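You operate a simulated robot arm through the tools that you are given. There is no shell and no other tool.

Carry out the task below with a simulated robot arm. There is one attempt and no reset: what you move stays moved.

## Task
Swap the rusty roller for the blue one.
Fine: the main switch is locked off and stays so; first try it by one press of the white jog button; open the red slide, lay the rusty roller in the orange cradle, shut the slide again. Where these are worked on the way, their far stop is far enough and under half their travel is too little: red slide.

It is judged by the outcome, as a careful person would: the job done as asked, and still so three seconds after it is handed in. It fails if anything else is knocked over, pushed out of place, dropped, spilled or broken.

## Robot
A 7-joint arm with a fingered hand, fixed in place. Base frame: the origin is at the foot of the arm, x ahead of it, y to its left, z up. Units: mm, rad, N and s.
Its first joint turns from -1.204 to 3.002 rad. Payload 5 kg.
The TCP is the grasp point between the finger pads, 32 mm short of the fingertips. In the tool frame z runs along the fingers and y along their closing line. Largest opening 160 mm; the body of the gripper starts 89 mm behind the TCP. The gripper is a hand of 3 fingers: y runs from the thumb to the fingers, the wrist lies at [0, 0, -252] in the tool frame, and closing takes about 1.5 s.
Orientation is that of the tool frame in the base frame, as a unit quaternion [w, x, y, z]. With the fingers straight down and closing along the base's y, the tool's x points along the base's -x, its y along +y and its z along -z.

## Interface
- The arm moves only by the tool nudge_tool. Its argument "series" is a list that holds one entry, the list of rows, each a list of 6 numbers: the shift along the base's x, y, z in mm, then the turn, a rotation vector about the base's x, y, z in rad. In form: [[[tx, ty, tz, ax, ay, az], ...]]. A call has 1 to 20 rows; each row shifts and turns the commanded pose from where the row before left it. "grip" is the finger opening in mm, from 0 to 160, set as the call begins (left out, the last holds). A row lasts 0.2 s, in which the tool goes at most 50 mm and 0.15 rad; a call with a longer step from one row to the next is refused whole, and so is a gripper value outside its range. Where a pose cannot be reached the arm comes as near as it can. A force on the tool above 40 N (or 10 N above the force at the start of the call, whichever is more), or a blocked arm, ends the call early, and 0.2 s more pass. Each finger travels about 108 mm/s and halts on what it meets, pressing with about 26 N; the grip force reading is that of the motor and also rises with nothing between the fingers. The clock runs only during rows and for 0.2 s after the last one: add rows that do not move to give the fingers time. The reply holds the time, the measured pose of the TCP, the force on the tool along the base axes, the opening and the grip force, in the units named above and with some noise, with the torque about the TCP (base axes, N m) and any sound that the robot's microphone picked up, and new pictures: "pictures" is both (left out), scene, wrist or none.
- Cameras (640 x 400 px; columns grow to the right, rows downward): "scene" is fixed at [47.2, -649.4, 1521.3]; the picture's right is [0.44, -0.90, 0.00], its down [-0.42, -0.21, -0.88] and it looks along [0.79, 0.39, -0.47] (base axes); focal length 329 px, centre (320, 200). "wrist" rides on the gripper at [65, -4, -116] in the tool frame; the picture's right is [0.06, 1.00, 0.00], its down [-0.87, 0.05, -0.49] and it looks along [-0.49, 0.03, 0.87] (tool axes); focal length 261 px, centre (320, 200).
- lift_body(by): slides the trunk up (or, below 0, down) by that many mm; the arm rides with it, the base frame stays. It gives what a move gives, with no picture.
- finger_targets(finger1, finger2, thumb_bend): sets how far each is bent, from 0 (flat) to 100 (curled in); at 30 the hand is open as for a grip, at 70 the pads meet at the TCP. One left out holds its place. A second passes; each finger stops where it meets its share of the squeeze, and holds until it gets a number again. A gripper value or a shape takes the hand back. It gives what a move gives, with no picture; readings hold the bend of each and the force on the fingers (four entries, about 0 where the hand has none), thumb and palm.
- preshape(shape): the hand has 3 fingers and takes this shape, open, in about a second: jaw (thumb against the fingers, like two jaws); tri (thumb and two fingers); tip (a fingertip pinch); poke (one finger out to press); point (the index stretched); flat (the hand flat); cup (the hand cupped); fist (a fist). The gripper value then closes the fingers along that shape, each until it touches; the sizes above hold for jaw. It gives what a move gives, with no picture.
- pixel_to_xyz(camera, pixels): for up to 12 pixels [column, row] of the newest picture of that camera ("zoom" is the newest enlarged one), the place [x, y, z] in the base frame of the surface seen there, good to about 3 mm. It takes no simulated time.
- inspect(camera, box): a new picture of the part [left, top, right, bottom] of that camera's present view, enlarged. It takes no simulated time.
- finish_job(): hands the job in; it is judged then, once.

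Unless the task says otherwise, let go and move clear before handing in.

The tools are called after ">>>" as a command line: name --argument value ..., lists and objects as JSON in quotes. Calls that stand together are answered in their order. nudge_tool: Moves the arm, as the interface text tells. Its arguments: {"type":"object","properties":{"series":{"type":"array"},"grip":{"type":"number"},"pictures":{"type":"string","enum":["both","scene","wrist","none"]}},"required":["series"]} The other tools are called the same way: lift_body (by) slides the trunk up or down; preshape (shape) gives the hand a shape; finger_targets (finger1, finger2, thumb_bend) moves the fingers one by one; pixel_to_xyz (camera, pixels) gives the place of the surface under pixels of a picture; inspect (camera, box) takes an enlarged picture of a part of a camera's view; finish_job () hands the job in.

At the start:

```text
time: 0.0
eef_pos: [476.1, -58.6, 1388.1]
tcp_rot: [0.0, 0.0, 1.0, 0.0]
contact_force: [0.6, -0.1, -0.1]
wrist_torque: [-0.03, 0.02, -0.01]
width: 159.7
finger_force: 0.0
shape: jaw
bend: [30.0, 30.0, 30.0]
finger forces: [0.1, 0.0, 0.0, 0.0, 0.0, 0.0]
trunk travel left (down, up): [-875.0, 65.0]
```

scene: 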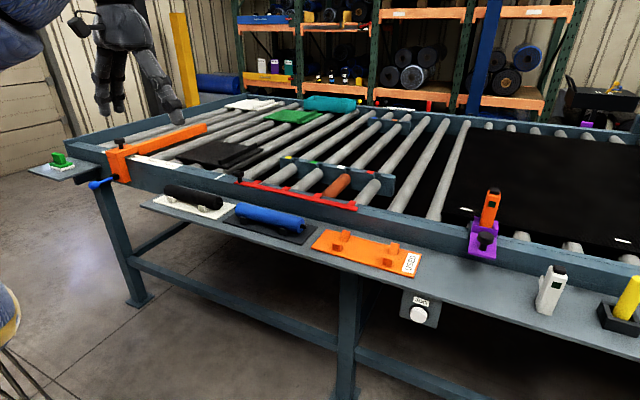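
wrist: 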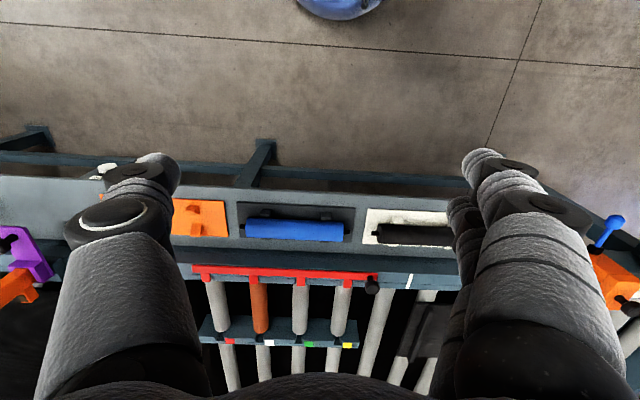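

The scene shows the rusty roller near (336,186), a red slide from (245,180) to (355,207), the blue roller at (270,215), the orange cradle at (365,250) and the jog button at (418,313). I'll look closer before moving.

>>> inspect --camera "scene" --box '[220, 140, 440, 280]'

>>> inspect --camera "wrist" --box '[160, 160, 480, 400]'

>>> pixel_to_xyz --camera "scene" --pixels '[[336, 186], [270, 215], [340, 240], [390, 250], [418, 313], [245, 180], [352, 206], [300, 165], [60, 160], [488, 205], [421, 301], [240, 178]]'

```text
2.86 times, centred on (330, 210) of scene
```

zoom: 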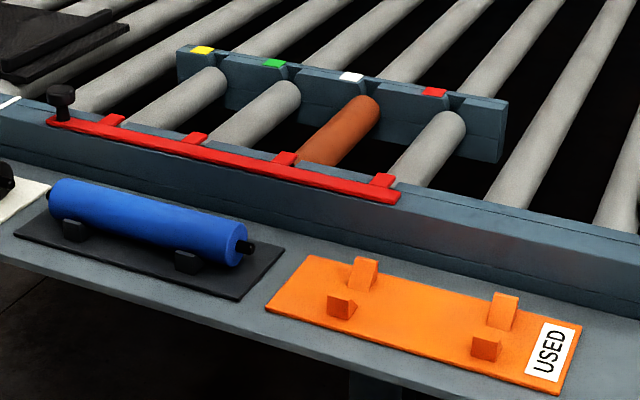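

```text
1.67 times, centred on (320, 280) of wrist
```

zoom: 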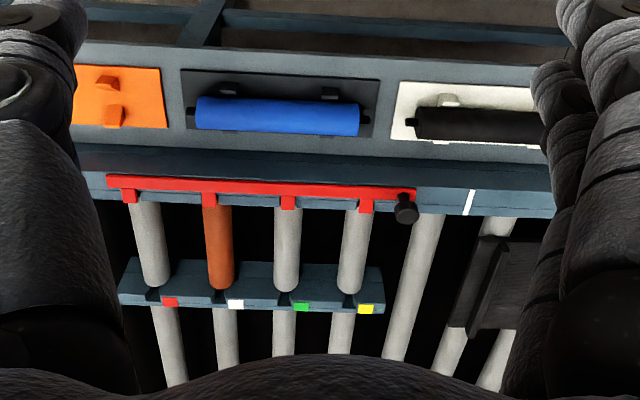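

```text
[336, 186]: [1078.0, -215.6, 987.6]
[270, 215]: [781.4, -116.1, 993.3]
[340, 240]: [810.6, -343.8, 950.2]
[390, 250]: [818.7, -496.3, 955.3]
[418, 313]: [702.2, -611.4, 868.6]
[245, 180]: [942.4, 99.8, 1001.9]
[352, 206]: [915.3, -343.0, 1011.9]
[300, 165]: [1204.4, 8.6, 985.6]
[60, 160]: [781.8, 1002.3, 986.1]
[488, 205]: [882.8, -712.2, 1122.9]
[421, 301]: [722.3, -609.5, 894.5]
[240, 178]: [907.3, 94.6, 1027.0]
```

The close-ups show a red bar with four tabs over the near ends of four short rollers, a black knob at its left end, and open slots in a rear bracket. I'll measure the key points.

>>> inspect --camera "scene" --box '[225, 150, 385, 250]'

>>> pixel_to_xyz --camera "zoom" --pixels '[[62, 95], [70, 120], [100, 125], [190, 150], [335, 190], [470, 215], [490, 230], [385, 120], [410, 150], [440, 170], [365, 180], [400, 135]]'

```text
4.00 times, centred on (305, 200) of scene
```

zoom: 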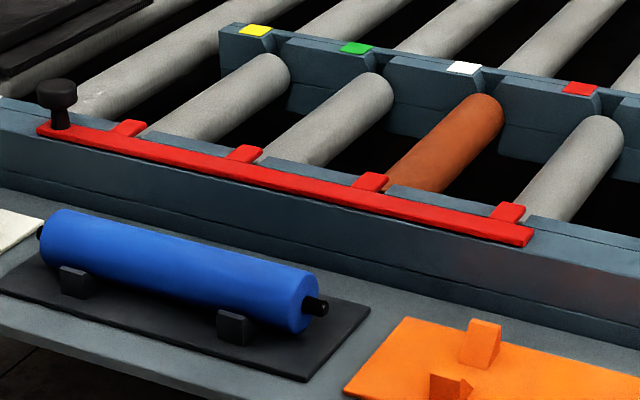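

```text
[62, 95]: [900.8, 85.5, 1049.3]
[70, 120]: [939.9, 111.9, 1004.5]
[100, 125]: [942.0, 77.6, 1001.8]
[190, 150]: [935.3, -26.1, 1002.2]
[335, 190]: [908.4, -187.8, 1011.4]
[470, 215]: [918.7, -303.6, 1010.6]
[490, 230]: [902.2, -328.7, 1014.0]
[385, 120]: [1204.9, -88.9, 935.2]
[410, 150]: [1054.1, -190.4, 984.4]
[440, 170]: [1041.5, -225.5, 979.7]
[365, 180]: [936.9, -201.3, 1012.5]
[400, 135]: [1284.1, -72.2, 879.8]
```

I'll look at the button, the locked switch, and the left part of the bench.

>>> inspect --camera "scene" --box '[360, 260, 500, 350]'

>>> pixel_to_xyz --camera "zoom" --pixels '[[265, 248], [265, 225], [240, 245], [290, 245], [200, 160], [340, 180], [200, 270], [345, 300], [265, 180], [265, 120], [320, 280], [265, 300]]'

>>> inspect --camera "scene" --box '[430, 170, 640, 350]'

>>> inspect --camera "scene" --box '[20, 80, 260, 230]'

```text
4.44 times, centred on (430, 305) of scene
```

zoom: 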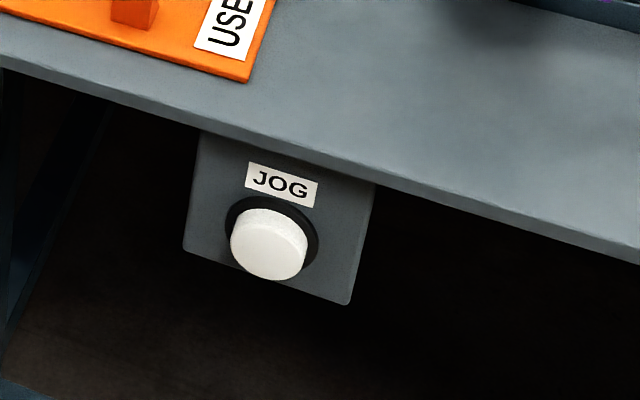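

```text
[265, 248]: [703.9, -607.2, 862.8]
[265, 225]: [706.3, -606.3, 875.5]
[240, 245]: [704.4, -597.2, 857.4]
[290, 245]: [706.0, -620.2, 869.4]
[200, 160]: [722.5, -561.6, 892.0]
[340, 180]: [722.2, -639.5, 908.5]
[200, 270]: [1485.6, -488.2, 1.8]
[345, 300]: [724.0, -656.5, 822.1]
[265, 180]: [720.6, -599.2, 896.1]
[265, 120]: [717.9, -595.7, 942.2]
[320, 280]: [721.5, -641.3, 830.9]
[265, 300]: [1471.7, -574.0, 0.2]
```

```text
2.22 times, centred on (535, 260) of scene
```

zoom: 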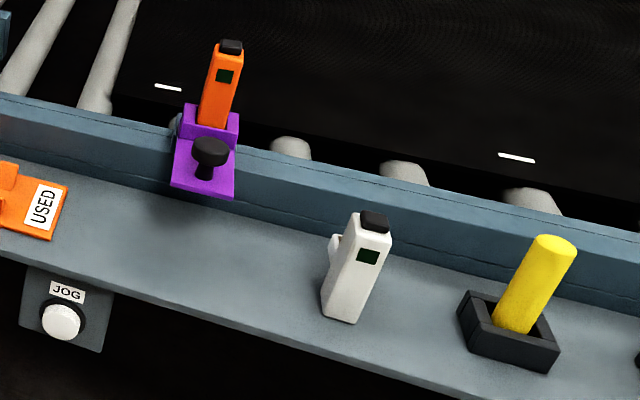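

```text
2.67 times, centred on (140, 155) of scene
```

zoom: 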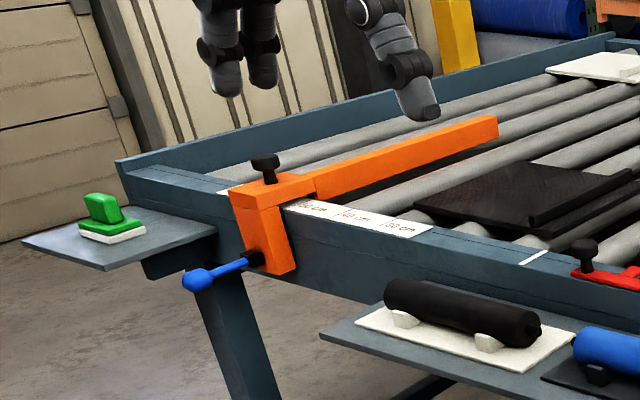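

The jog button faces −x with its face near (703,−608,866) on a panel at x≈722; nothing is in front of it. I'll form the poke shape, then lower the trunk to bring the hand to that height.

>>> preshape --shape "poke"

>>> lift_body --by -250

>>> nudge_tool --series '[[[0, -20, 0, 0, 0, 0], [-10, -30, 0, 0, 0, 0]]]'

```text
time: 0.9
eef_pos: [477.1, -58.7, 1387.8]
tcp_rot: [0.0, 0.0, 1.0, 0.001]
contact_force: [0.1, 1.0, -0.5]
wrist_torque: [0.0, 0.01, 0.0]
width: 0.1
finger_force: 0.0
shape: poke
bend: [100.0, 100.0, 46.0]
finger forces: [0.0, 0.1, 0.0, 0.0, 0.0, 0.0]
trunk travel left (down, up): [-875.0, 65.0]
```

```text
time: 3.5
eef_pos: [476.0, -59.1, 1137.4]
tcp_rot: [0.001, -0.001, 1.0, 0.001]
contact_force: [1.0, -0.4, -0.3]
wrist_torque: [-0.02, 0.01, 0.02]
width: 0.1
finger_force: 0.0
shape: poke
bend: [100.0, 100.0, 46.0]
finger forces: [0.1, 0.0, 0.0, 0.0, 0.0, 0.1]
trunk travel left (down, up): [-625.0, 315.0]
```

```text
time: 4.1
eef_pos: [465.7, -110.2, 1139.4]
tcp_rot: [0.002, 0.0, 1.0, 0.001]
contact_force: [-1.1, -0.6, -0.1]
wrist_torque: [0.0, -0.02, 0.03]
width: 0.0
finger_force: 0.0
shape: poke
bend: [100.0, 100.0, 46.0]
finger forces: [0.0, 0.1, 0.1, 0.0, 0.0, 0.0]
trunk travel left (down, up): [-625.0, 315.0]
```

scene: 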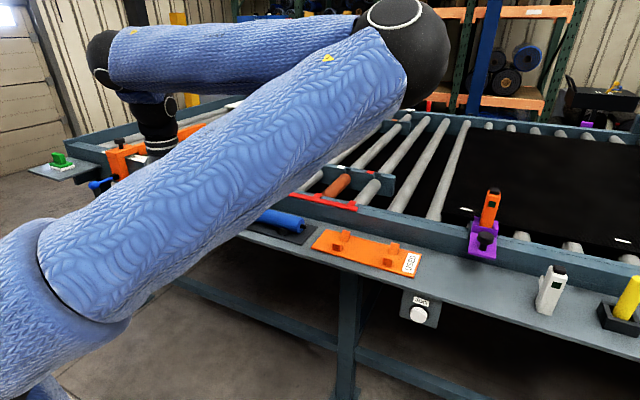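
wrist: 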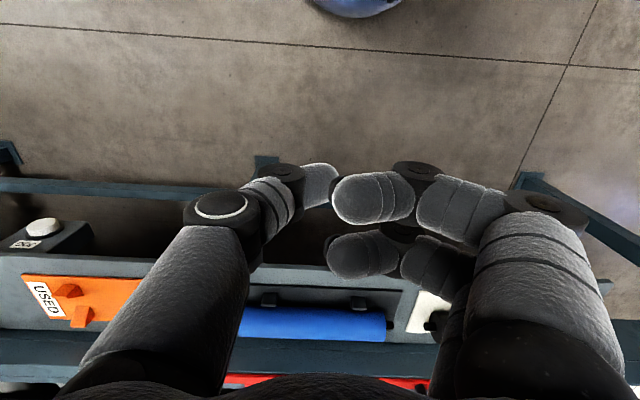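

The poke shape curls the two fingers and leaves the thumb (left, tip near (325,183)) forward. I'll measure the tips to see what would actually touch first.

>>> pixel_to_xyz --camera "wrist" --pixels '[[325, 183], [300, 195], [270, 200], [220, 205], [345, 200], [370, 195], [350, 255], [415, 170], [200, 290], [540, 205], [320, 170], [335, 175]]'

>>> inspect --camera "wrist" --box '[160, 140, 560, 390]'

>>> inspect --camera "scene" --box '[80, 20, 240, 180]'

```text
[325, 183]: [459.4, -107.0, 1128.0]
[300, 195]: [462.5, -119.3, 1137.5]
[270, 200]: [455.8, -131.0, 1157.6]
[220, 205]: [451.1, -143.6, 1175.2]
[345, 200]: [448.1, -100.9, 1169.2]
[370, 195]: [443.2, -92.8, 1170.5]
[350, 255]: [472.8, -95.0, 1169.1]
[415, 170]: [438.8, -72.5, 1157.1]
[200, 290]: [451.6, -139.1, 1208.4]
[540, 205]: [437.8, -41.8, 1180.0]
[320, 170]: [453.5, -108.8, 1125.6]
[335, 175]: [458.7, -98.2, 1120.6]
```

```text
1.60 times, centred on (360, 265) of wrist
```

zoom: 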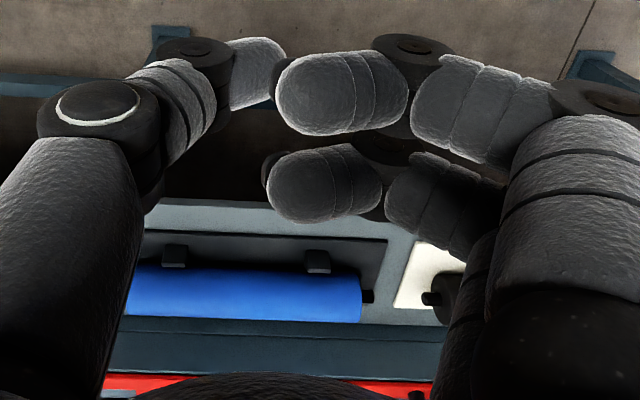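

```text
2.50 times, centred on (160, 100) of scene
```

zoom: 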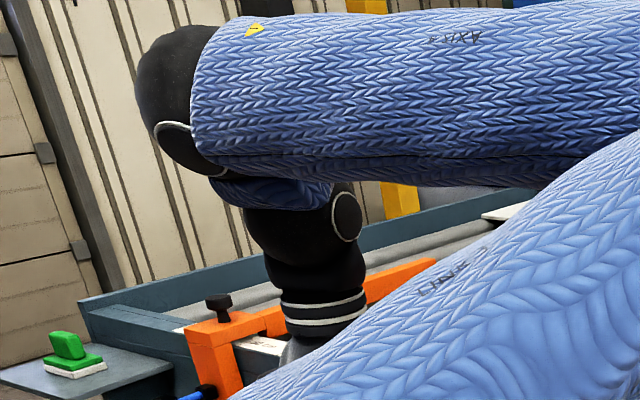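

The thumb tip sits within about 8 mm of the tool axis and about 25 mm ahead of the TCP, with curled fingers well behind it, so it suits pressing. I'll swing right while turning the hand to point along +x.

>>> nudge_tool --series '[[[10, -45, -10, 0, -0.14, 0], [10, -45, -10, 0, -0.14, 0], [10, -45, -10, 0, -0.14, 0], [10, -45, -10, 0, -0.14, 0], [10, -45, -10, 0, -0.14, 0], [10, -45, -10, 0, -0.14, 0]]]'

```text
time: 5.5
eef_pos: [485.5, -126.2, 1143.3]
tcp_rot: [0.087, 0.0, 0.996, 0.001]
contact_force: [0.3, -0.4, -0.4]
wrist_torque: [0.0, -0.02, -0.01]
width: 0.1
finger_force: 0.0
shape: poke
bend: [100.0, 100.0, 46.0]
finger forces: [0.1, 0.0, 0.1, 0.0, 0.0, 0.2]
out of reach, approached as far as the arm can: row 1, 2, 3, 4, 5, 6
trunk travel left (down, up): [-625.0, 315.0]
```

scene: 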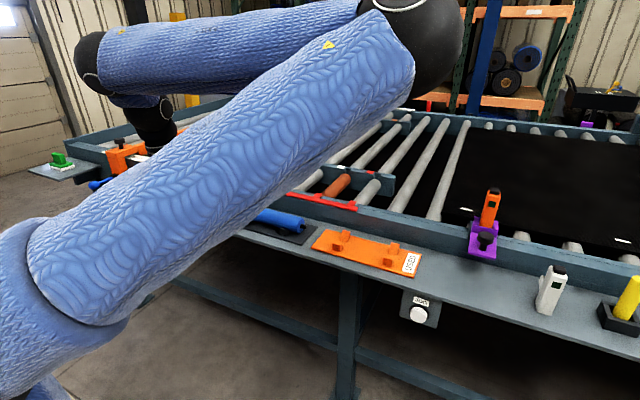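
wrist: 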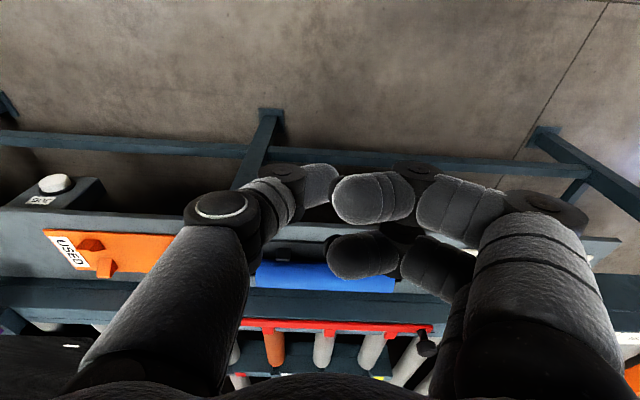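

Those rows were reported out of reach and the arm stalled near y=−126; the elbow sits far right, so the first joint seems near its limit. I'll restore the hand to straight down and extend outward before swinging right.

>>> nudge_tool --series '[[[0, 0, 0, 0, 0, 0]]]' --pictures "none"

>>> nudge_tool --series '[[[40, 0, 0, 0, 0.09, 0], [40, 0, 0, 0, 0.084, 0]]]' --pictures "scene"

```text
time: 5.9
eef_pos: [484.6, -127.1, 1143.7]
tcp_rot: [0.087, 0.0, 0.996, 0.0]
contact_force: [-0.6, -0.3, -0.5]
wrist_torque: [0.0, 0.01, 0.03]
width: 0.1
finger_force: 0.0
shape: poke
bend: [100.0, 100.0, 46.0]
finger forces: [0.1, 0.0, 0.1, 0.0, 0.0, 0.0]
trunk travel left (down, up): [-625.0, 315.0]
```

```text
time: 6.5
eef_pos: [564.9, -124.9, 1141.4]
tcp_rot: [0.001, 0.0, 1.0, 0.0]
contact_force: [0.4, -0.3, 0.6]
wrist_torque: [-0.04, 0.02, 0.01]
width: 0.0
finger_force: 0.1
shape: poke
bend: [100.0, 100.0, 46.0]
finger forces: [0.0, 0.1, 0.1, 0.0, 0.0, 0.0]
trunk travel left (down, up): [-625.0, 315.0]
```

scene: 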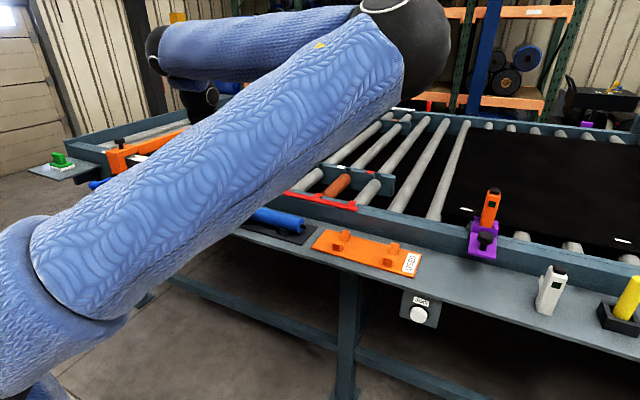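

The arm followed this time, and the command restarts from the measured pose. I'll extend further in +x, then swing toward −y along a wide arc well above the bench.

>>> nudge_tool --series '[[[45, -15, 0, 0, 0, 0], [45, -15, 0, 0, 0, 0], [40, -30, 0, 0, 0, 0], [25, -40, 0, 0, 0, 0], [0, -45, 0, 0, 0, 0], [0, -45, 0, 0, 0, 0]]]' --pictures "scene"

```text
time: 7.9
eef_pos: [718.9, -314.9, 1142.2]
tcp_rot: [0.001, -0.001, 1.0, 0.001]
contact_force: [-0.3, -0.5, 0.6]
wrist_torque: [0.02, 0.0, -0.01]
width: 0.0
finger_force: 0.2
shape: poke
bend: [100.0, 100.0, 46.0]
finger forces: [0.0, 0.0, 0.1, 0.1, 0.0, 0.1]
trunk travel left (down, up): [-625.0, 315.0]
```

scene: 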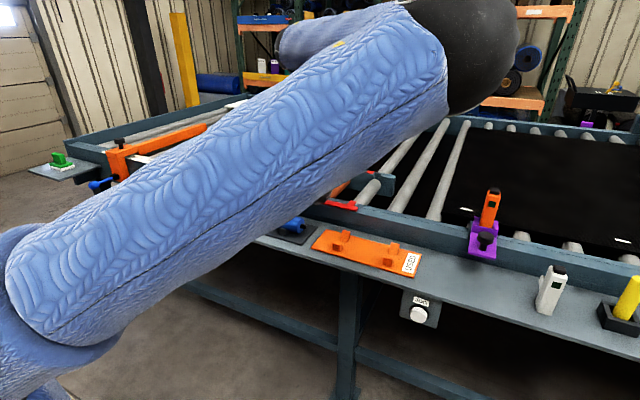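

The swing is working: TCP is at (719,−315,1142) with no contact. I'll continue the arc toward y≈−560.

>>> nudge_tool --series '[[[-5, -45, 0, 0, 0, 0], [-10, -45, 0, 0, 0, 0], [-10, -45, 0, 0, 0, 0], [-15, -45, 0, 0, 0, 0], [-15, -45, 0, 0, 0, 0], [-15, -45, 0, 0, 0, 0]]]' --pictures "scene"

```text
time: 9.3
eef_pos: [667.7, -573.7, 1131.7]
tcp_rot: [0.001, 0.0, 1.0, 0.001]
contact_force: [0.5, 0.2, -0.8]
wrist_torque: [0.05, 0.04, 0.01]
width: 0.2
finger_force: 0.1
shape: poke
bend: [100.0, 100.0, 46.0]
finger forces: [0.0, 0.1, 0.0, 0.0, 0.0, 0.0]
out of reach, approached as far as the arm can: row 6
trunk travel left (down, up): [-625.0, 315.0]
```

scene: 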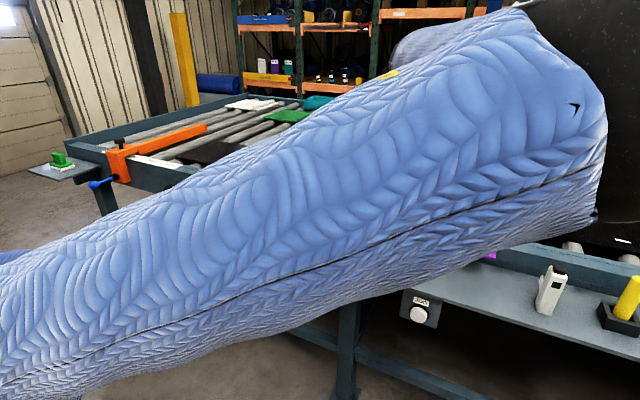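

The swing stalled only at the very end (TCP y=−574), so the button is nearly in range. I'll tilt the fingers toward −y so that the wrist stays further left, and start going down in front of the shelf.

>>> nudge_tool --series '[[[-5, -10, -20, -0.1, 0, 0], [-5, -10, -20, -0.1, 0, 0], [-5, -10, -20, -0.1, 0, 0], [-5, -5, -30, -0.1, 0, 0]]]' --pictures "scene"

```text
time: 10.3
eef_pos: [670.4, -588.3, 1022.7]
tcp_rot: [0.001, -0.001, 0.98, -0.198]
contact_force: [0.4, 0.4, -0.2]
wrist_torque: [0.02, -0.01, 0.0]
width: 0.0
finger_force: 0.1
shape: poke
bend: [100.0, 100.0, 46.0]
finger forces: [0.0, 0.0, 0.0, 0.1, 0.1, 0.1]
out of reach, approached as far as the arm can: row 1, 2, 3, 4
trunk travel left (down, up): [-625.0, 315.0]
```

scene: 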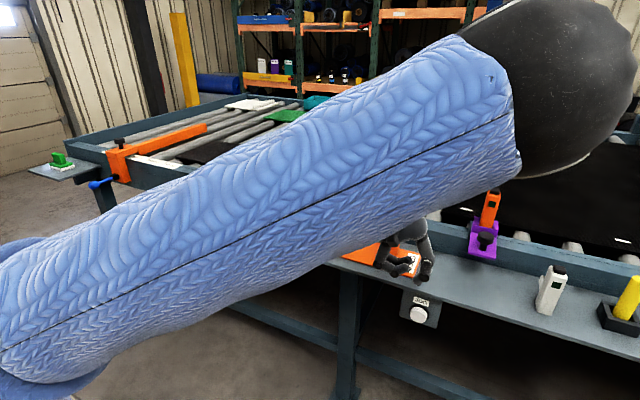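

TCP is now at (670,−588,1023) with the fingers tilted toward −y, in front of the shelf edge (x≈718). I'll keep lowering to see how far the arm follows.

>>> nudge_tool --series '[[[-2, -3, -30, 0, 0, 0], [-2, -3, -30, 0, 0, 0], [-2, -3, -30, 0, 0, 0], [-2, -3, -30, 0, 0, 0]]]' --pictures "both"

```text
time: 11.3
eef_pos: [660.1, -600.4, 902.1]
tcp_rot: [0.0, 0.0, 0.98, -0.198]
contact_force: [0.5, 0.2, 0.5]
wrist_torque: [-0.01, -0.02, 0.0]
width: 0.0
finger_force: 0.1
shape: poke
bend: [100.0, 100.0, 46.0]
finger forces: [0.0, 0.0, 0.1, 0.0, 0.0, 0.0]
trunk travel left (down, up): [-625.0, 315.0]
```

scene: 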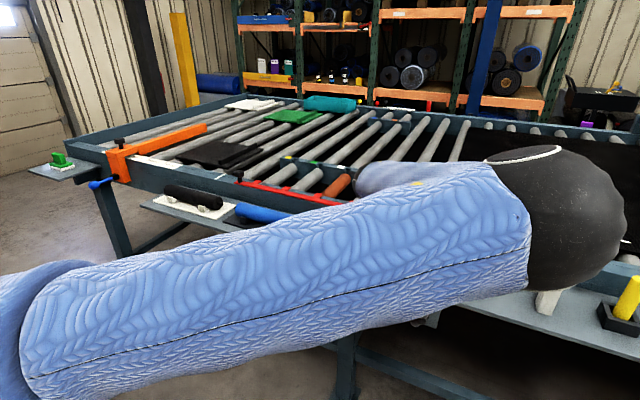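
wrist: 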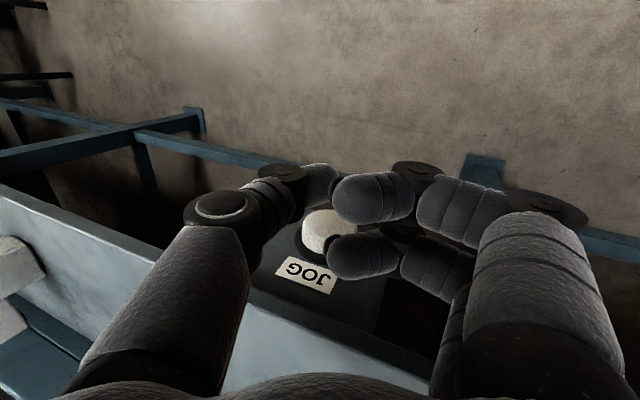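

The hand is now in front of the JOG panel (label visible at (305,275), button at (320,230)). Finger joints would touch the shelf edge in this posture, so I need the fingers to lean toward +x; I'll raise the trunk to stretch the arm and get room for that.

>>> lift_body --by 200

>>> nudge_tool --series '[[[-8, 0, -35, 0, 0, 0], [-8, 0, -35, 0, 0, 0], [-8, 0, -35, 0, 0, 0], [-6, 0, -35, 0, 0, 0]]]' --pictures "scene"

```text
time: 13.4
eef_pos: [660.2, -602.2, 1102.9]
tcp_rot: [0.0, 0.001, 0.98, -0.197]
contact_force: [-0.6, 0.6, -0.4]
wrist_torque: [0.01, 0.01, 0.01]
width: 0.2
finger_force: 0.1
shape: poke
bend: [100.0, 100.0, 46.0]
finger forces: [0.1, 0.0, 0.0, 0.0, 0.0, 0.1]
trunk travel left (down, up): [-825.0, 115.0]
```

```text
time: 14.4
eef_pos: [629.4, -603.1, 962.3]
tcp_rot: [0.0, 0.0, 0.98, -0.198]
contact_force: [0.4, -1.2, 0.5]
wrist_torque: [0.0, 0.05, -0.01]
width: 0.0
finger_force: 0.0
shape: poke
bend: [100.0, 100.0, 46.0]
finger forces: [0.0, 0.0, 0.1, 0.1, 0.1, 0.0]
trunk travel left (down, up): [-825.0, 115.0]
```

scene: 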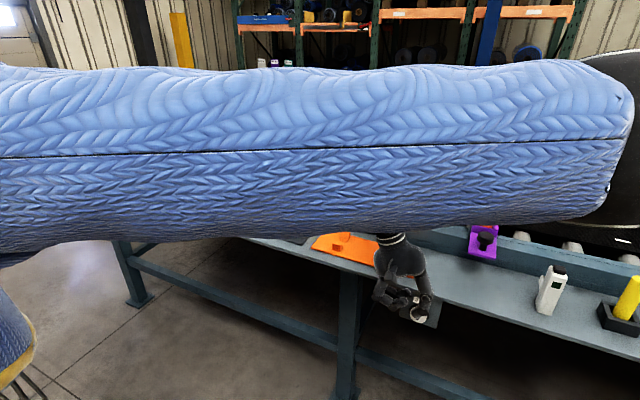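

Reach is good here: TCP (629,−603,962) with no limit warnings. I'll ease the sideways tilt and lean the fingers toward +x while lowering to button height, staying back at x≈630.

>>> nudge_tool --series '[[[0, 0, -15, 0.1, 0, 0], [0, 0, -15, 0.098, 0, 0], [0, 0, -15, 0, -0.14, 0], [0, 0, -10, 0, -0.14, 0], [0, 0, -10, 0, -0.14, 0], [0, 0, -5, 0, -0.14, 0], [0, 0, -5, 0, -0.14, 0]]]' --pictures "both"

```text
time: 16.1
eef_pos: [630.1, -601.6, 888.2]
tcp_rot: [0.342, 0.034, 0.934, -0.094]
contact_force: [0.6, 0.2, 1.1]
wrist_torque: [0.05, 0.01, 0.0]
width: 0.0
finger_force: 0.1
shape: poke
bend: [100.0, 100.0, 46.0]
finger forces: [0.0, 0.0, 0.1, 0.0, 0.0, 0.1]
trunk travel left (down, up): [-825.0, 115.0]
```

scene: 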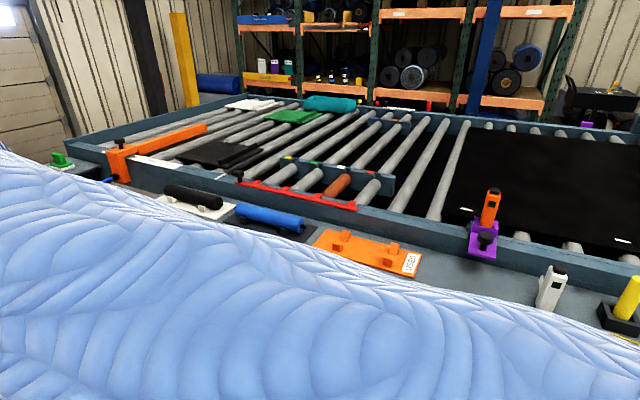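
wrist: 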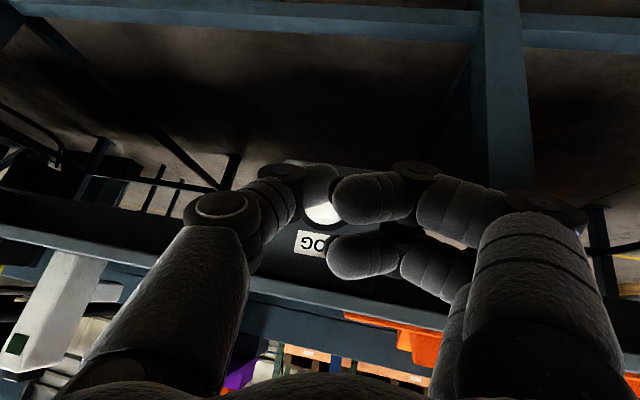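

The button (white, at about (323,210)) is directly behind the thumb tip in the wrist view. I'll measure the tip and button before pressing.

>>> inspect --camera "wrist" --box '[230, 140, 430, 290]'

>>> pixel_to_xyz --camera "wrist" --pixels '[[325, 210], [318, 218], [330, 195], [322, 180], [315, 175], [335, 172], [325, 205], [335, 215], [355, 255], [310, 240], [300, 195], [330, 180]]'

```text
2.67 times, centred on (330, 215) of wrist
```

zoom: 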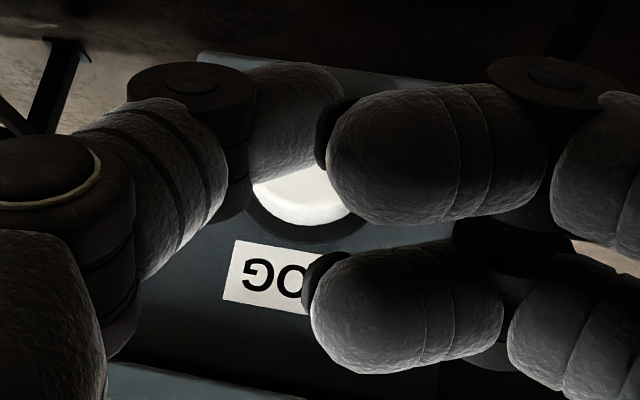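

```text
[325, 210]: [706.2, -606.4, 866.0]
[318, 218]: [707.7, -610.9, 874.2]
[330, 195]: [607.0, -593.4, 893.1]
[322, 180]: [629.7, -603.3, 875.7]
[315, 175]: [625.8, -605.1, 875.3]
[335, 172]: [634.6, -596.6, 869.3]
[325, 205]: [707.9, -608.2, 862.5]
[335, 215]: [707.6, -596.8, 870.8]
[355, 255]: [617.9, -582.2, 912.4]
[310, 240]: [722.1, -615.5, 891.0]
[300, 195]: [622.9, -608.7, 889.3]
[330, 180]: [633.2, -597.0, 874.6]
```

The thumb tip is near (636,−599,867) and the button face near (705,−608,866). I'll close most of the gap, shifting slightly toward −y, then press once.

>>> nudge_tool --series '[[[20, -3, 0, 0, 0, 0], [20, -3, 0, 0, 0, 0], [5, 0, 0, 0, 0, 0]]]' --pictures "wrist"

>>> inspect --camera "wrist" --box '[230, 140, 430, 290]'

```text
time: 16.9
eef_pos: [673.4, -607.6, 889.9]
tcp_rot: [0.343, 0.034, 0.934, -0.093]
contact_force: [1.1, 0.3, 0.4]
wrist_torque: [0.01, -0.01, 0.02]
width: 0.2
finger_force: 0.1
shape: poke
bend: [100.0, 100.0, 46.0]
finger forces: [0.1, 0.1, 0.0, 0.0, 0.0, 0.0]
trunk travel left (down, up): [-825.0, 115.0]
```

wrist: 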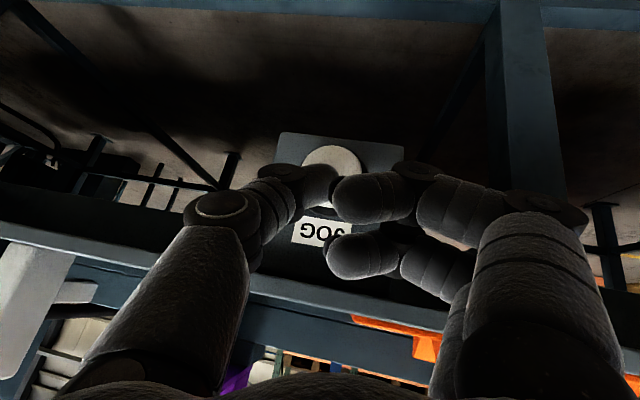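

```text
2.67 times, centred on (330, 215) of wrist
```

zoom: 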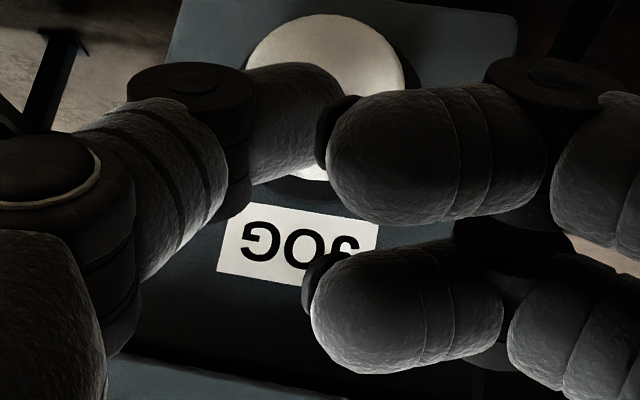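

The button disc is now seen at (330,165), beyond the thumb tip. I'll measure again to confirm the remaining gap and height.

>>> pixel_to_xyz --camera "wrist" --pixels '[[330, 150], [325, 160], [345, 160], [310, 158], [355, 170], [322, 180], [315, 175], [335, 187], [330, 172], [325, 208], [333, 146], [320, 200]]'

```text
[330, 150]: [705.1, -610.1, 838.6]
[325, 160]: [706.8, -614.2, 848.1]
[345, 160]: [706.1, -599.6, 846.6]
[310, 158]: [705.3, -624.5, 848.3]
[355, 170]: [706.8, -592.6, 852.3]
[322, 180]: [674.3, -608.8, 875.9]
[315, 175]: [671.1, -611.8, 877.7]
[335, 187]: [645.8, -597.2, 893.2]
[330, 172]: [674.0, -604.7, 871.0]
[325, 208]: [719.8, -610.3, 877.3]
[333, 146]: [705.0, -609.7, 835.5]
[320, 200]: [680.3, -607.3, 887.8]
```

The button disc spans z≈835–877, so its centre is about (705.5,−609,857); the tip is a bit high. I'll lower 7 mm and creep closer.

>>> nudge_tool --series '[[[0, -1, -7, 0, 0, 0], [6, 0, 0, 0, 0, 0]]]' --pictures "none"

>>> inspect --camera "wrist" --box '[230, 140, 430, 290]'

```text
time: 17.4
eef_pos: [680.1, -607.7, 882.0]
tcp_rot: [0.342, 0.034, 0.934, -0.094]
contact_force: [-0.9, 0.7, -0.6]
wrist_torque: [-0.01, 0.03, 0.04]
width: 0.0
finger_force: 0.1
shape: poke
bend: [100.0, 100.0, 46.0]
finger forces: [0.0, 0.0, 0.1, 0.1, 0.5, 0.0]
trunk travel left (down, up): [-825.0, 115.0]
```

```text
2.67 times, centred on (330, 215) of wrist
```

zoom: 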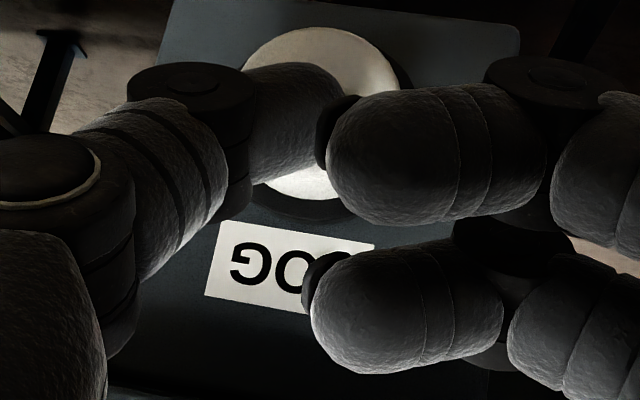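

No contact yet, with the tip about to touch the button. I'll press steadily forward by up to 12 mm and watch the force.

>>> nudge_tool --series '[[[3, 0, 0, 0, 0, 0], [3, 0, 0, 0, 0, 0], [3, 0, 0, 0, 0, 0], [3, 0, 0, 0, 0, 0]]]' --pictures "wrist"

```text
time: 18.4
eef_pos: [688.2, -608.6, 880.7]
tcp_rot: [0.34, 0.033, 0.935, -0.095]
contact_force: [-32.7, -2.2, 5.2]
wrist_torque: [-0.09, 0.56, -0.15]
width: 0.0
finger_force: 0.1
shape: poke
bend: [100.0, 100.0, 46.0]
finger forces: [0.0, 0.0, 0.0, 0.0, 33.5, 0.0]
trunk travel left (down, up): [-825.0, 115.0]
heard: click
```

wrist: 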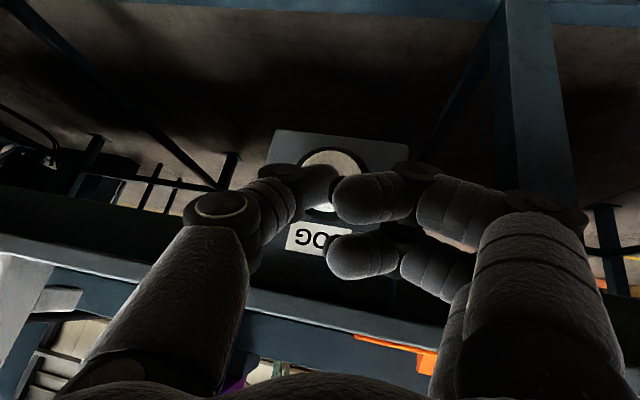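

A click was heard with 33 N on the thumb, so the button went in once. I'll back straight out.

>>> nudge_tool --series '[[[-15, 0, 0, 0, 0, 0], [-25, 0, 0, 0, 0, 0], [-30, 0, 5, 0, 0, 0]]]' --pictures "both"

```text
time: 19.2
eef_pos: [624.8, -607.9, 887.8]
tcp_rot: [0.343, 0.035, 0.934, -0.094]
contact_force: [0.5, 0.3, 0.0]
wrist_torque: [-0.01, -0.02, 0.0]
width: 0.1
finger_force: 0.1
shape: poke
bend: [100.0, 100.0, 46.0]
finger forces: [0.0, 0.0, 0.0, 0.0, 0.0, 0.0]
trunk travel left (down, up): [-825.0, 115.0]
```

scene: 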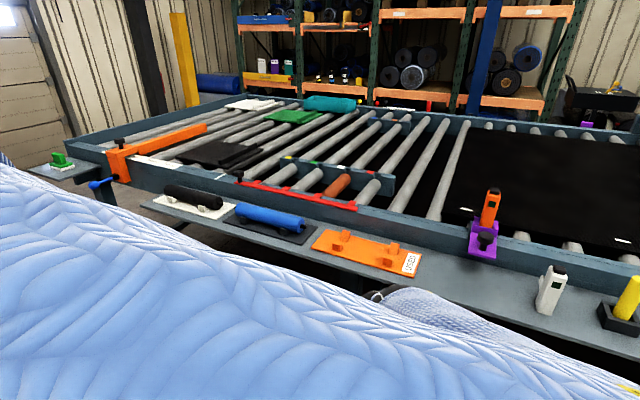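
wrist: 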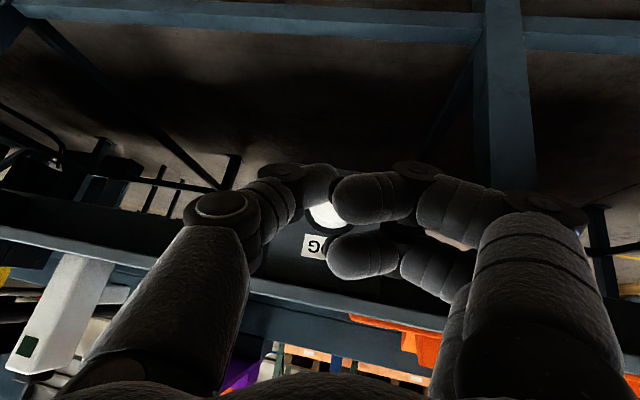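

The button is back out with no contact, and the rollers did not move. I'll stand the hand upright again and rise clear of the bench.

>>> nudge_tool --series '[[[-5, 0, 25, 0, 0.14, 0], [0, 0, 35, 0, 0.14, 0], [0, 0, 40, 0, 0.14, 0], [0, 0, 45, 0, 0.14, 0], [0, 10, 45, 0, 0.14, 0], [0, 20, 40, 0.1, 0, 0], [0, 20, 40, 0.1, 0, 0], [0, 40, 20, 0, 0, 0]]]' --pictures "scene"

```text
time: 21.2
eef_pos: [305.4, -518.0, 880.8]
tcp_rot: [-0.355, 0.001, 0.935, 0.0]
contact_force: [0.5, 0.2, -0.3]
wrist_torque: [-0.04, 0.01, -0.01]
width: 0.0
finger_force: 0.0
shape: poke
bend: [100.0, 100.0, 46.0]
finger forces: [0.0, 0.0, 0.0, 0.0, 0.0, 0.0]
trunk travel left (down, up): [-825.0, 115.0]
stopped in row 8: the arm was blocked; the commanded pose is now the measured one
```

scene: 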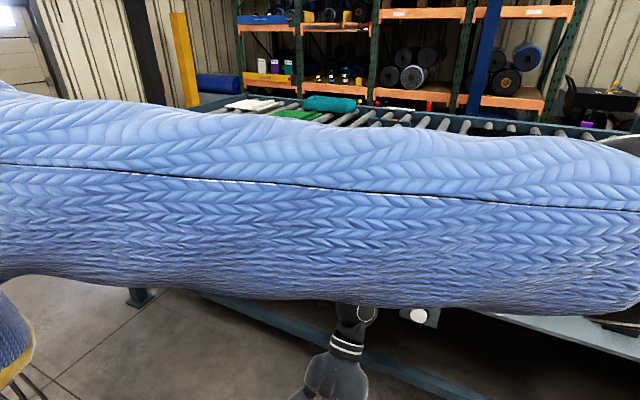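

The arm was reported blocked and the hand ended tilted backward at (305,−518,881), which I did not command. I need to see what it touches before moving again.

>>> inspect --camera "scene" --box '[400, 100, 640, 400]'

>>> inspect --camera "scene" --box '[0, 200, 450, 400]'

>>> inspect --camera "wrist" --box '[0, 0, 640, 400]'

>>> pixel_to_xyz --camera "scene" --pixels '[[620, 180], [600, 240], [630, 145], [400, 200], [200, 200], [60, 180], [20, 100], [560, 290], [620, 290], [350, 320], [330, 370], [15, 330]]'

```text
1.33 times, centred on (520, 250) of scene
```

zoom: 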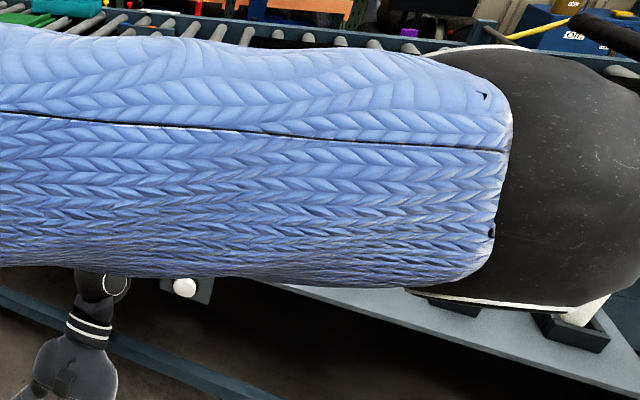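

```text
1.42 times, centred on (225, 300) of scene
```

zoom: 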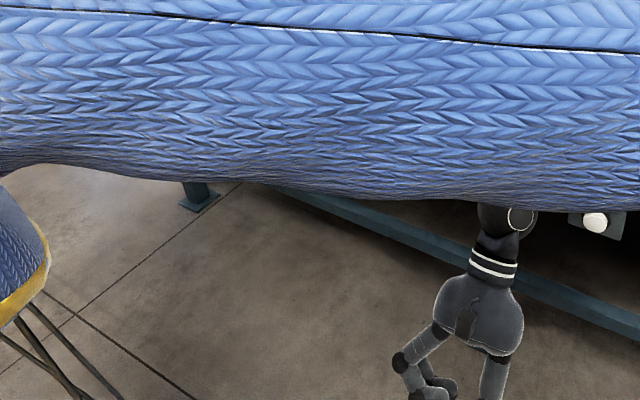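

```text
1.00 times, centred on (320, 200) of wrist (not enlarged: the box is as wide or as high as the picture)
```

zoom: 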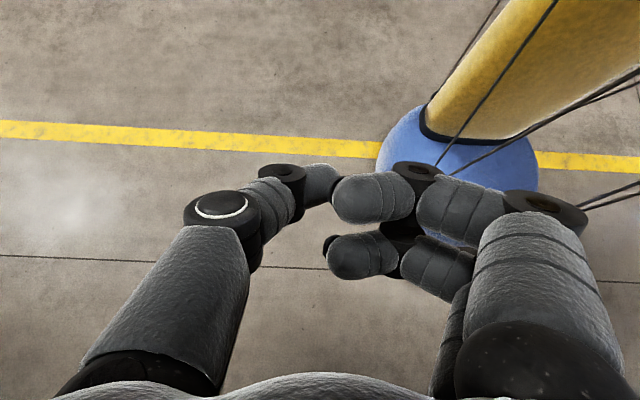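

```text
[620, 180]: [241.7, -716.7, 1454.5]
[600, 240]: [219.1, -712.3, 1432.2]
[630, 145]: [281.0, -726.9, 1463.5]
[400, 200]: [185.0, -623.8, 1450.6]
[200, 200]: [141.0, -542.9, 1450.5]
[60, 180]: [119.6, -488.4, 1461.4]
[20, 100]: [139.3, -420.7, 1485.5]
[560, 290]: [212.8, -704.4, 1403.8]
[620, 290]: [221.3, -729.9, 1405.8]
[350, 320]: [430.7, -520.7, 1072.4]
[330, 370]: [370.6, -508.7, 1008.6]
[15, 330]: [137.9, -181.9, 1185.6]
```

The elbow is at about (240,−720,1440) in free air and nothing on the bench has moved; the first joint is simply at its limit. I'll swing the hand back to vertical about the wrist, keeping the wrist in place.

>>> nudge_tool --series '[[[34, 0, -20, 0, -0.145, 0], [34, 4, -16, 0, -0.145, 0], [34, 4, -12, 0, -0.145, 0], [35, 4, -8, 0, -0.145, 0], [35, 4, -4, 0, -0.145, 0]]]' --pictures "scene"

```text
time: 22.4
eef_pos: [478.4, -501.7, 820.5]
tcp_rot: [0.0, 0.001, 1.0, 0.0]
contact_force: [-0.6, 0.2, 0.2]
wrist_torque: [-0.01, 0.03, -0.02]
width: 0.0
finger_force: 0.0
shape: poke
bend: [100.0, 100.0, 46.0]
finger forces: [0.0, 0.0, 0.0, 0.0, 0.1, 0.1]
trunk travel left (down, up): [-825.0, 115.0]
```

scene: 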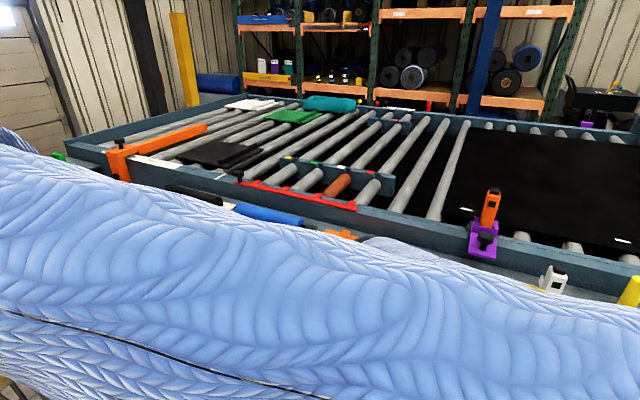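

The hand is vertical again at (478,−502,820). I'll move left along the front of the bench (well short of the shelf at x≈718), rising gradually.

>>> nudge_tool --series '[[[12, 45, 5, 0, 0, 0], [12, 45, 5, 0, 0, 0], [12, 45, 5, 0, 0, 0], [12, 45, 10, 0, 0, 0], [12, 45, 10, 0, 0, 0], [10, 45, 15, 0, 0, 0], [10, 40, 20, 0, 0, 0], [0, 40, 25, 0, 0, 0]]]' --pictures "scene"

```text
time: 24.2
eef_pos: [558.7, -147.5, 916.0]
tcp_rot: [-0.001, 0.002, 1.0, -0.001]
contact_force: [0.8, 0.2, -0.2]
wrist_torque: [-0.05, -0.01, -0.01]
width: 0.0
finger_force: 0.2
shape: poke
bend: [100.0, 100.0, 46.0]
finger forces: [0.1, 0.0, 0.0, 0.0, 0.0, 0.0]
trunk travel left (down, up): [-825.0, 115.0]
```

scene: 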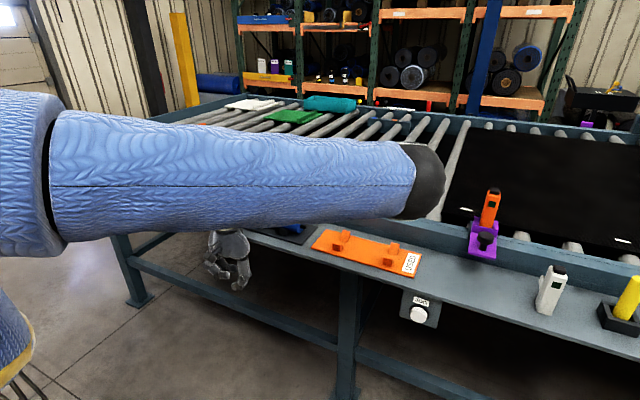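

All items remain in place and the hand is clear. I'll raise it above bench height and move toward the slide's knob side.

>>> nudge_tool --series '[[[0, 20, 45, 0, 0, 0], [0, 20, 45, 0, 0, 0], [0, 20, 45, 0, 0, 0], [0, 20, 45, 0, 0, 0], [0, 20, 45, 0, 0, 0], [0, 20, 45, 0, 0, 0], [20, 30, 30, 0, 0, 0]]]' --pictures "none"

>>> preshape --shape "jaw"

>>> nudge_tool --series '[[[45, 15, 0, 0, 0, 0], [45, 15, 0, 0, 0, 0]]]' --pictures "both"

```text
time: 25.9
eef_pos: [577.2, 0.2, 1217.7]
tcp_rot: [-0.001, 0.001, 1.0, -0.001]
contact_force: [0.0, -0.5, 0.2]
wrist_torque: [-0.07, 0.01, 0.01]
width: 0.0
finger_force: 0.0
shape: poke
bend: [100.0, 100.0, 46.0]
finger forces: [0.1, 0.0, 0.0, 0.0, 0.1, 0.1]
trunk travel left (down, up): [-825.0, 115.0]
```

```text
time: 26.8
eef_pos: [575.9, -1.0, 1215.6]
tcp_rot: [0.001, 0.001, 1.0, 0.0]
contact_force: [-0.6, 0.4, -0.6]
wrist_torque: [-0.01, -0.02, 0.01]
width: 160.1
finger_force: 0.0
shape: jaw
bend: [30.0, 30.0, 30.0]
finger forces: [0.0, 0.0, 0.0, 0.1, 0.1, 0.0]
trunk travel left (down, up): [-825.0, 115.0]
```

```text
time: 27.4
eef_pos: [666.6, 29.4, 1216.4]
tcp_rot: [-0.001, 0.001, 1.0, -0.001]
contact_force: [0.4, 0.2, 0.5]
wrist_torque: [0.03, -0.01, 0.02]
width: 159.9
finger_force: 0.2
shape: jaw
bend: [30.0, 30.0, 30.0]
finger forces: [0.1, 0.0, 0.1, 0.1, 0.0, 0.0]
trunk travel left (down, up): [-825.0, 115.0]
```

scene: 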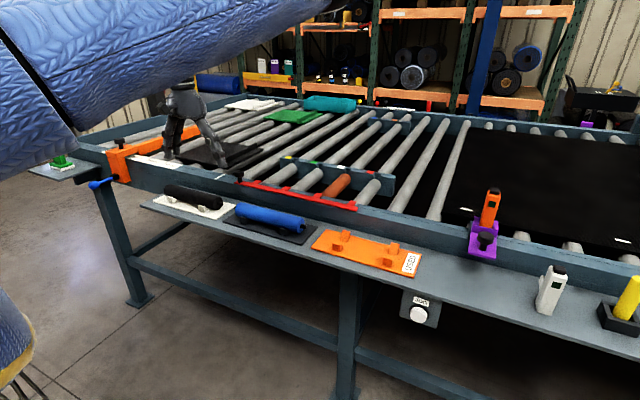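
wrist: 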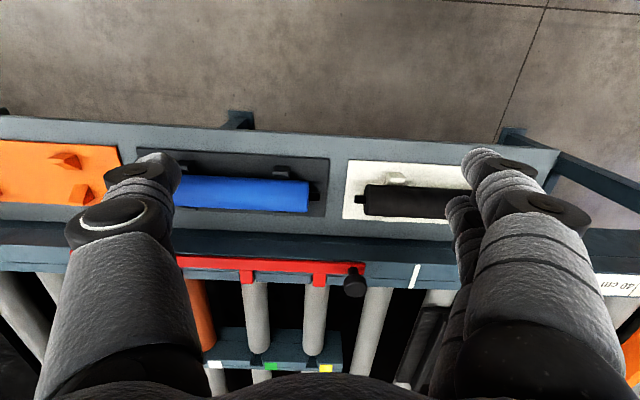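

Now the wrist view shows the knob at (354,283), the white mark at (415,276), tabs at (247,277) and (319,280), and the blue roller at (240,195). I'll zoom and measure.

>>> inspect --camera "wrist" --box '[160, 140, 460, 400]'

>>> pixel_to_xyz --camera "wrist" --pixels '[[354, 284], [352, 270], [320, 265], [320, 280], [247, 275], [200, 263], [413, 270], [205, 310], [300, 195], [200, 193], [316, 195], [255, 310]]'

```text
1.54 times, centred on (310, 270) of wrist
```

zoom: 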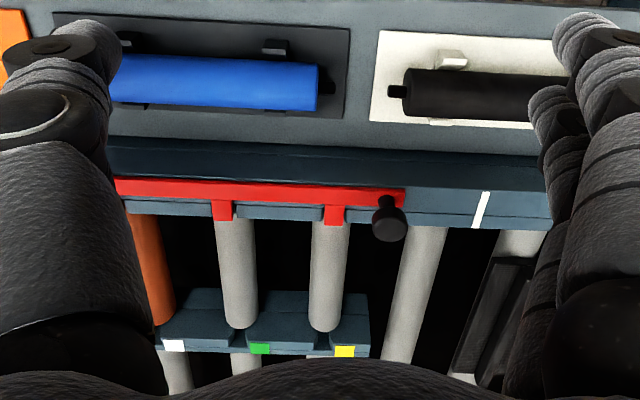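

```text
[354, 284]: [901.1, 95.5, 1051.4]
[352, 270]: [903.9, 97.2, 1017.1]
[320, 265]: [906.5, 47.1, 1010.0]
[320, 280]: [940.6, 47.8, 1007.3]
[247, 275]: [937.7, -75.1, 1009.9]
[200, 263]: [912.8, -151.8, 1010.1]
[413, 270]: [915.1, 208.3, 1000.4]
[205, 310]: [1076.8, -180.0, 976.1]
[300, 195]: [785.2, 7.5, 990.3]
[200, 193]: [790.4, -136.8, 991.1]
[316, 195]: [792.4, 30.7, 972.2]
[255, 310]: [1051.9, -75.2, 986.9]
```

The knob is at about (903,96,1050), the bar top at z≈1010, the tabs at y≈47, −75, … (122 mm pitch). I'll go above the knob with a 70 mm opening.

>>> nudge_tool --series '[[[45, 12, 0, 0, 0, 0], [45, 12, 0, 0, 0, 0], [45, 12, 0, 0, 0, 0], [45, 12, 0, 0, 0, 0], [45, 12, -10, 0, 0, 0], [11, 7, -30, 0, 0, 0], [0, 0, -40, 0, 0, 0]]]' --grip 70 --pictures "both"

```text
time: 28.9
eef_pos: [905.1, 94.5, 1134.8]
tcp_rot: [0.0, 0.001, 1.0, 0.0]
contact_force: [1.0, 0.0, -0.6]
wrist_torque: [0.03, -0.01, 0.0]
width: 70.9
finger_force: 0.1
shape: jaw
bend: [73.0, 73.0, 70.0]
finger forces: [0.0, 0.0, 0.0, 0.0, 0.0, 0.0]
trunk travel left (down, up): [-825.0, 115.0]
```

scene: 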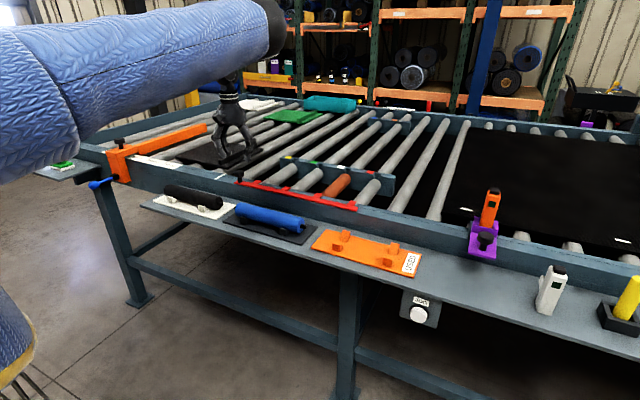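
wrist: 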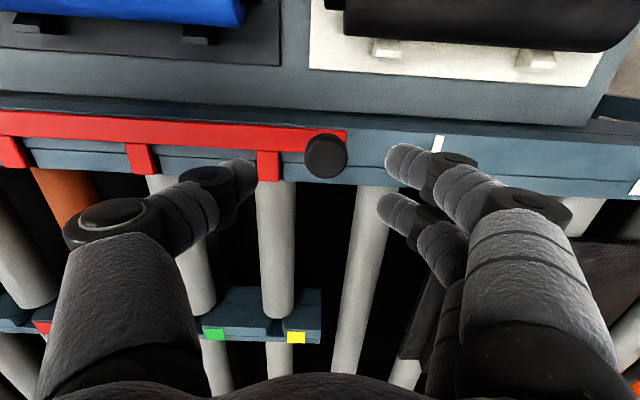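

The knob shows at (325,157) in the wrist view, between the open fingers. I'll measure its top precisely before descending.

>>> pixel_to_xyz --camera "wrist" --pixels '[[325, 150], [310, 152], [340, 152], [325, 140], [325, 170], [346, 158], [305, 158], [325, 177], [437, 142], [330, 133], [268, 165], [140, 160]]'

>>> inspect --camera "wrist" --box '[220, 90, 480, 250]'

```text
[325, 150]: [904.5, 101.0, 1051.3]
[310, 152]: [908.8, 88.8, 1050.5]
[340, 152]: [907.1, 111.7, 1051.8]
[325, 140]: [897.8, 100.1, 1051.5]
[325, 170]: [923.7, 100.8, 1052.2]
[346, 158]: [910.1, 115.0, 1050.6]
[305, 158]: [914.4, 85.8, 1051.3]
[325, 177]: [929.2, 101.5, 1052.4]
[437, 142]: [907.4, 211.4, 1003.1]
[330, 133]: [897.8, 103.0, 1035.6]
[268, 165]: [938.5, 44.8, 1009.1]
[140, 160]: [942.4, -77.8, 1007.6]
```

```text
2.46 times, centred on (350, 170) of wrist
```

zoom: 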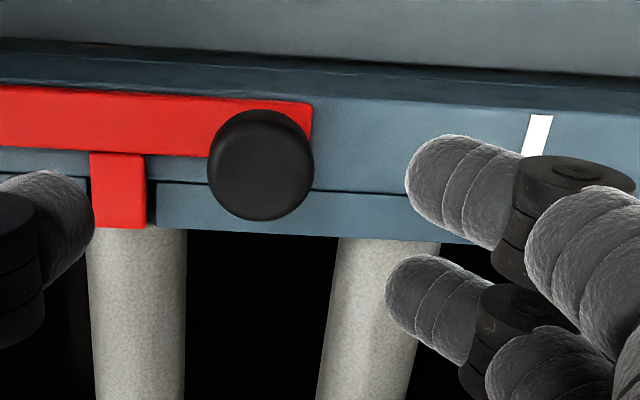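

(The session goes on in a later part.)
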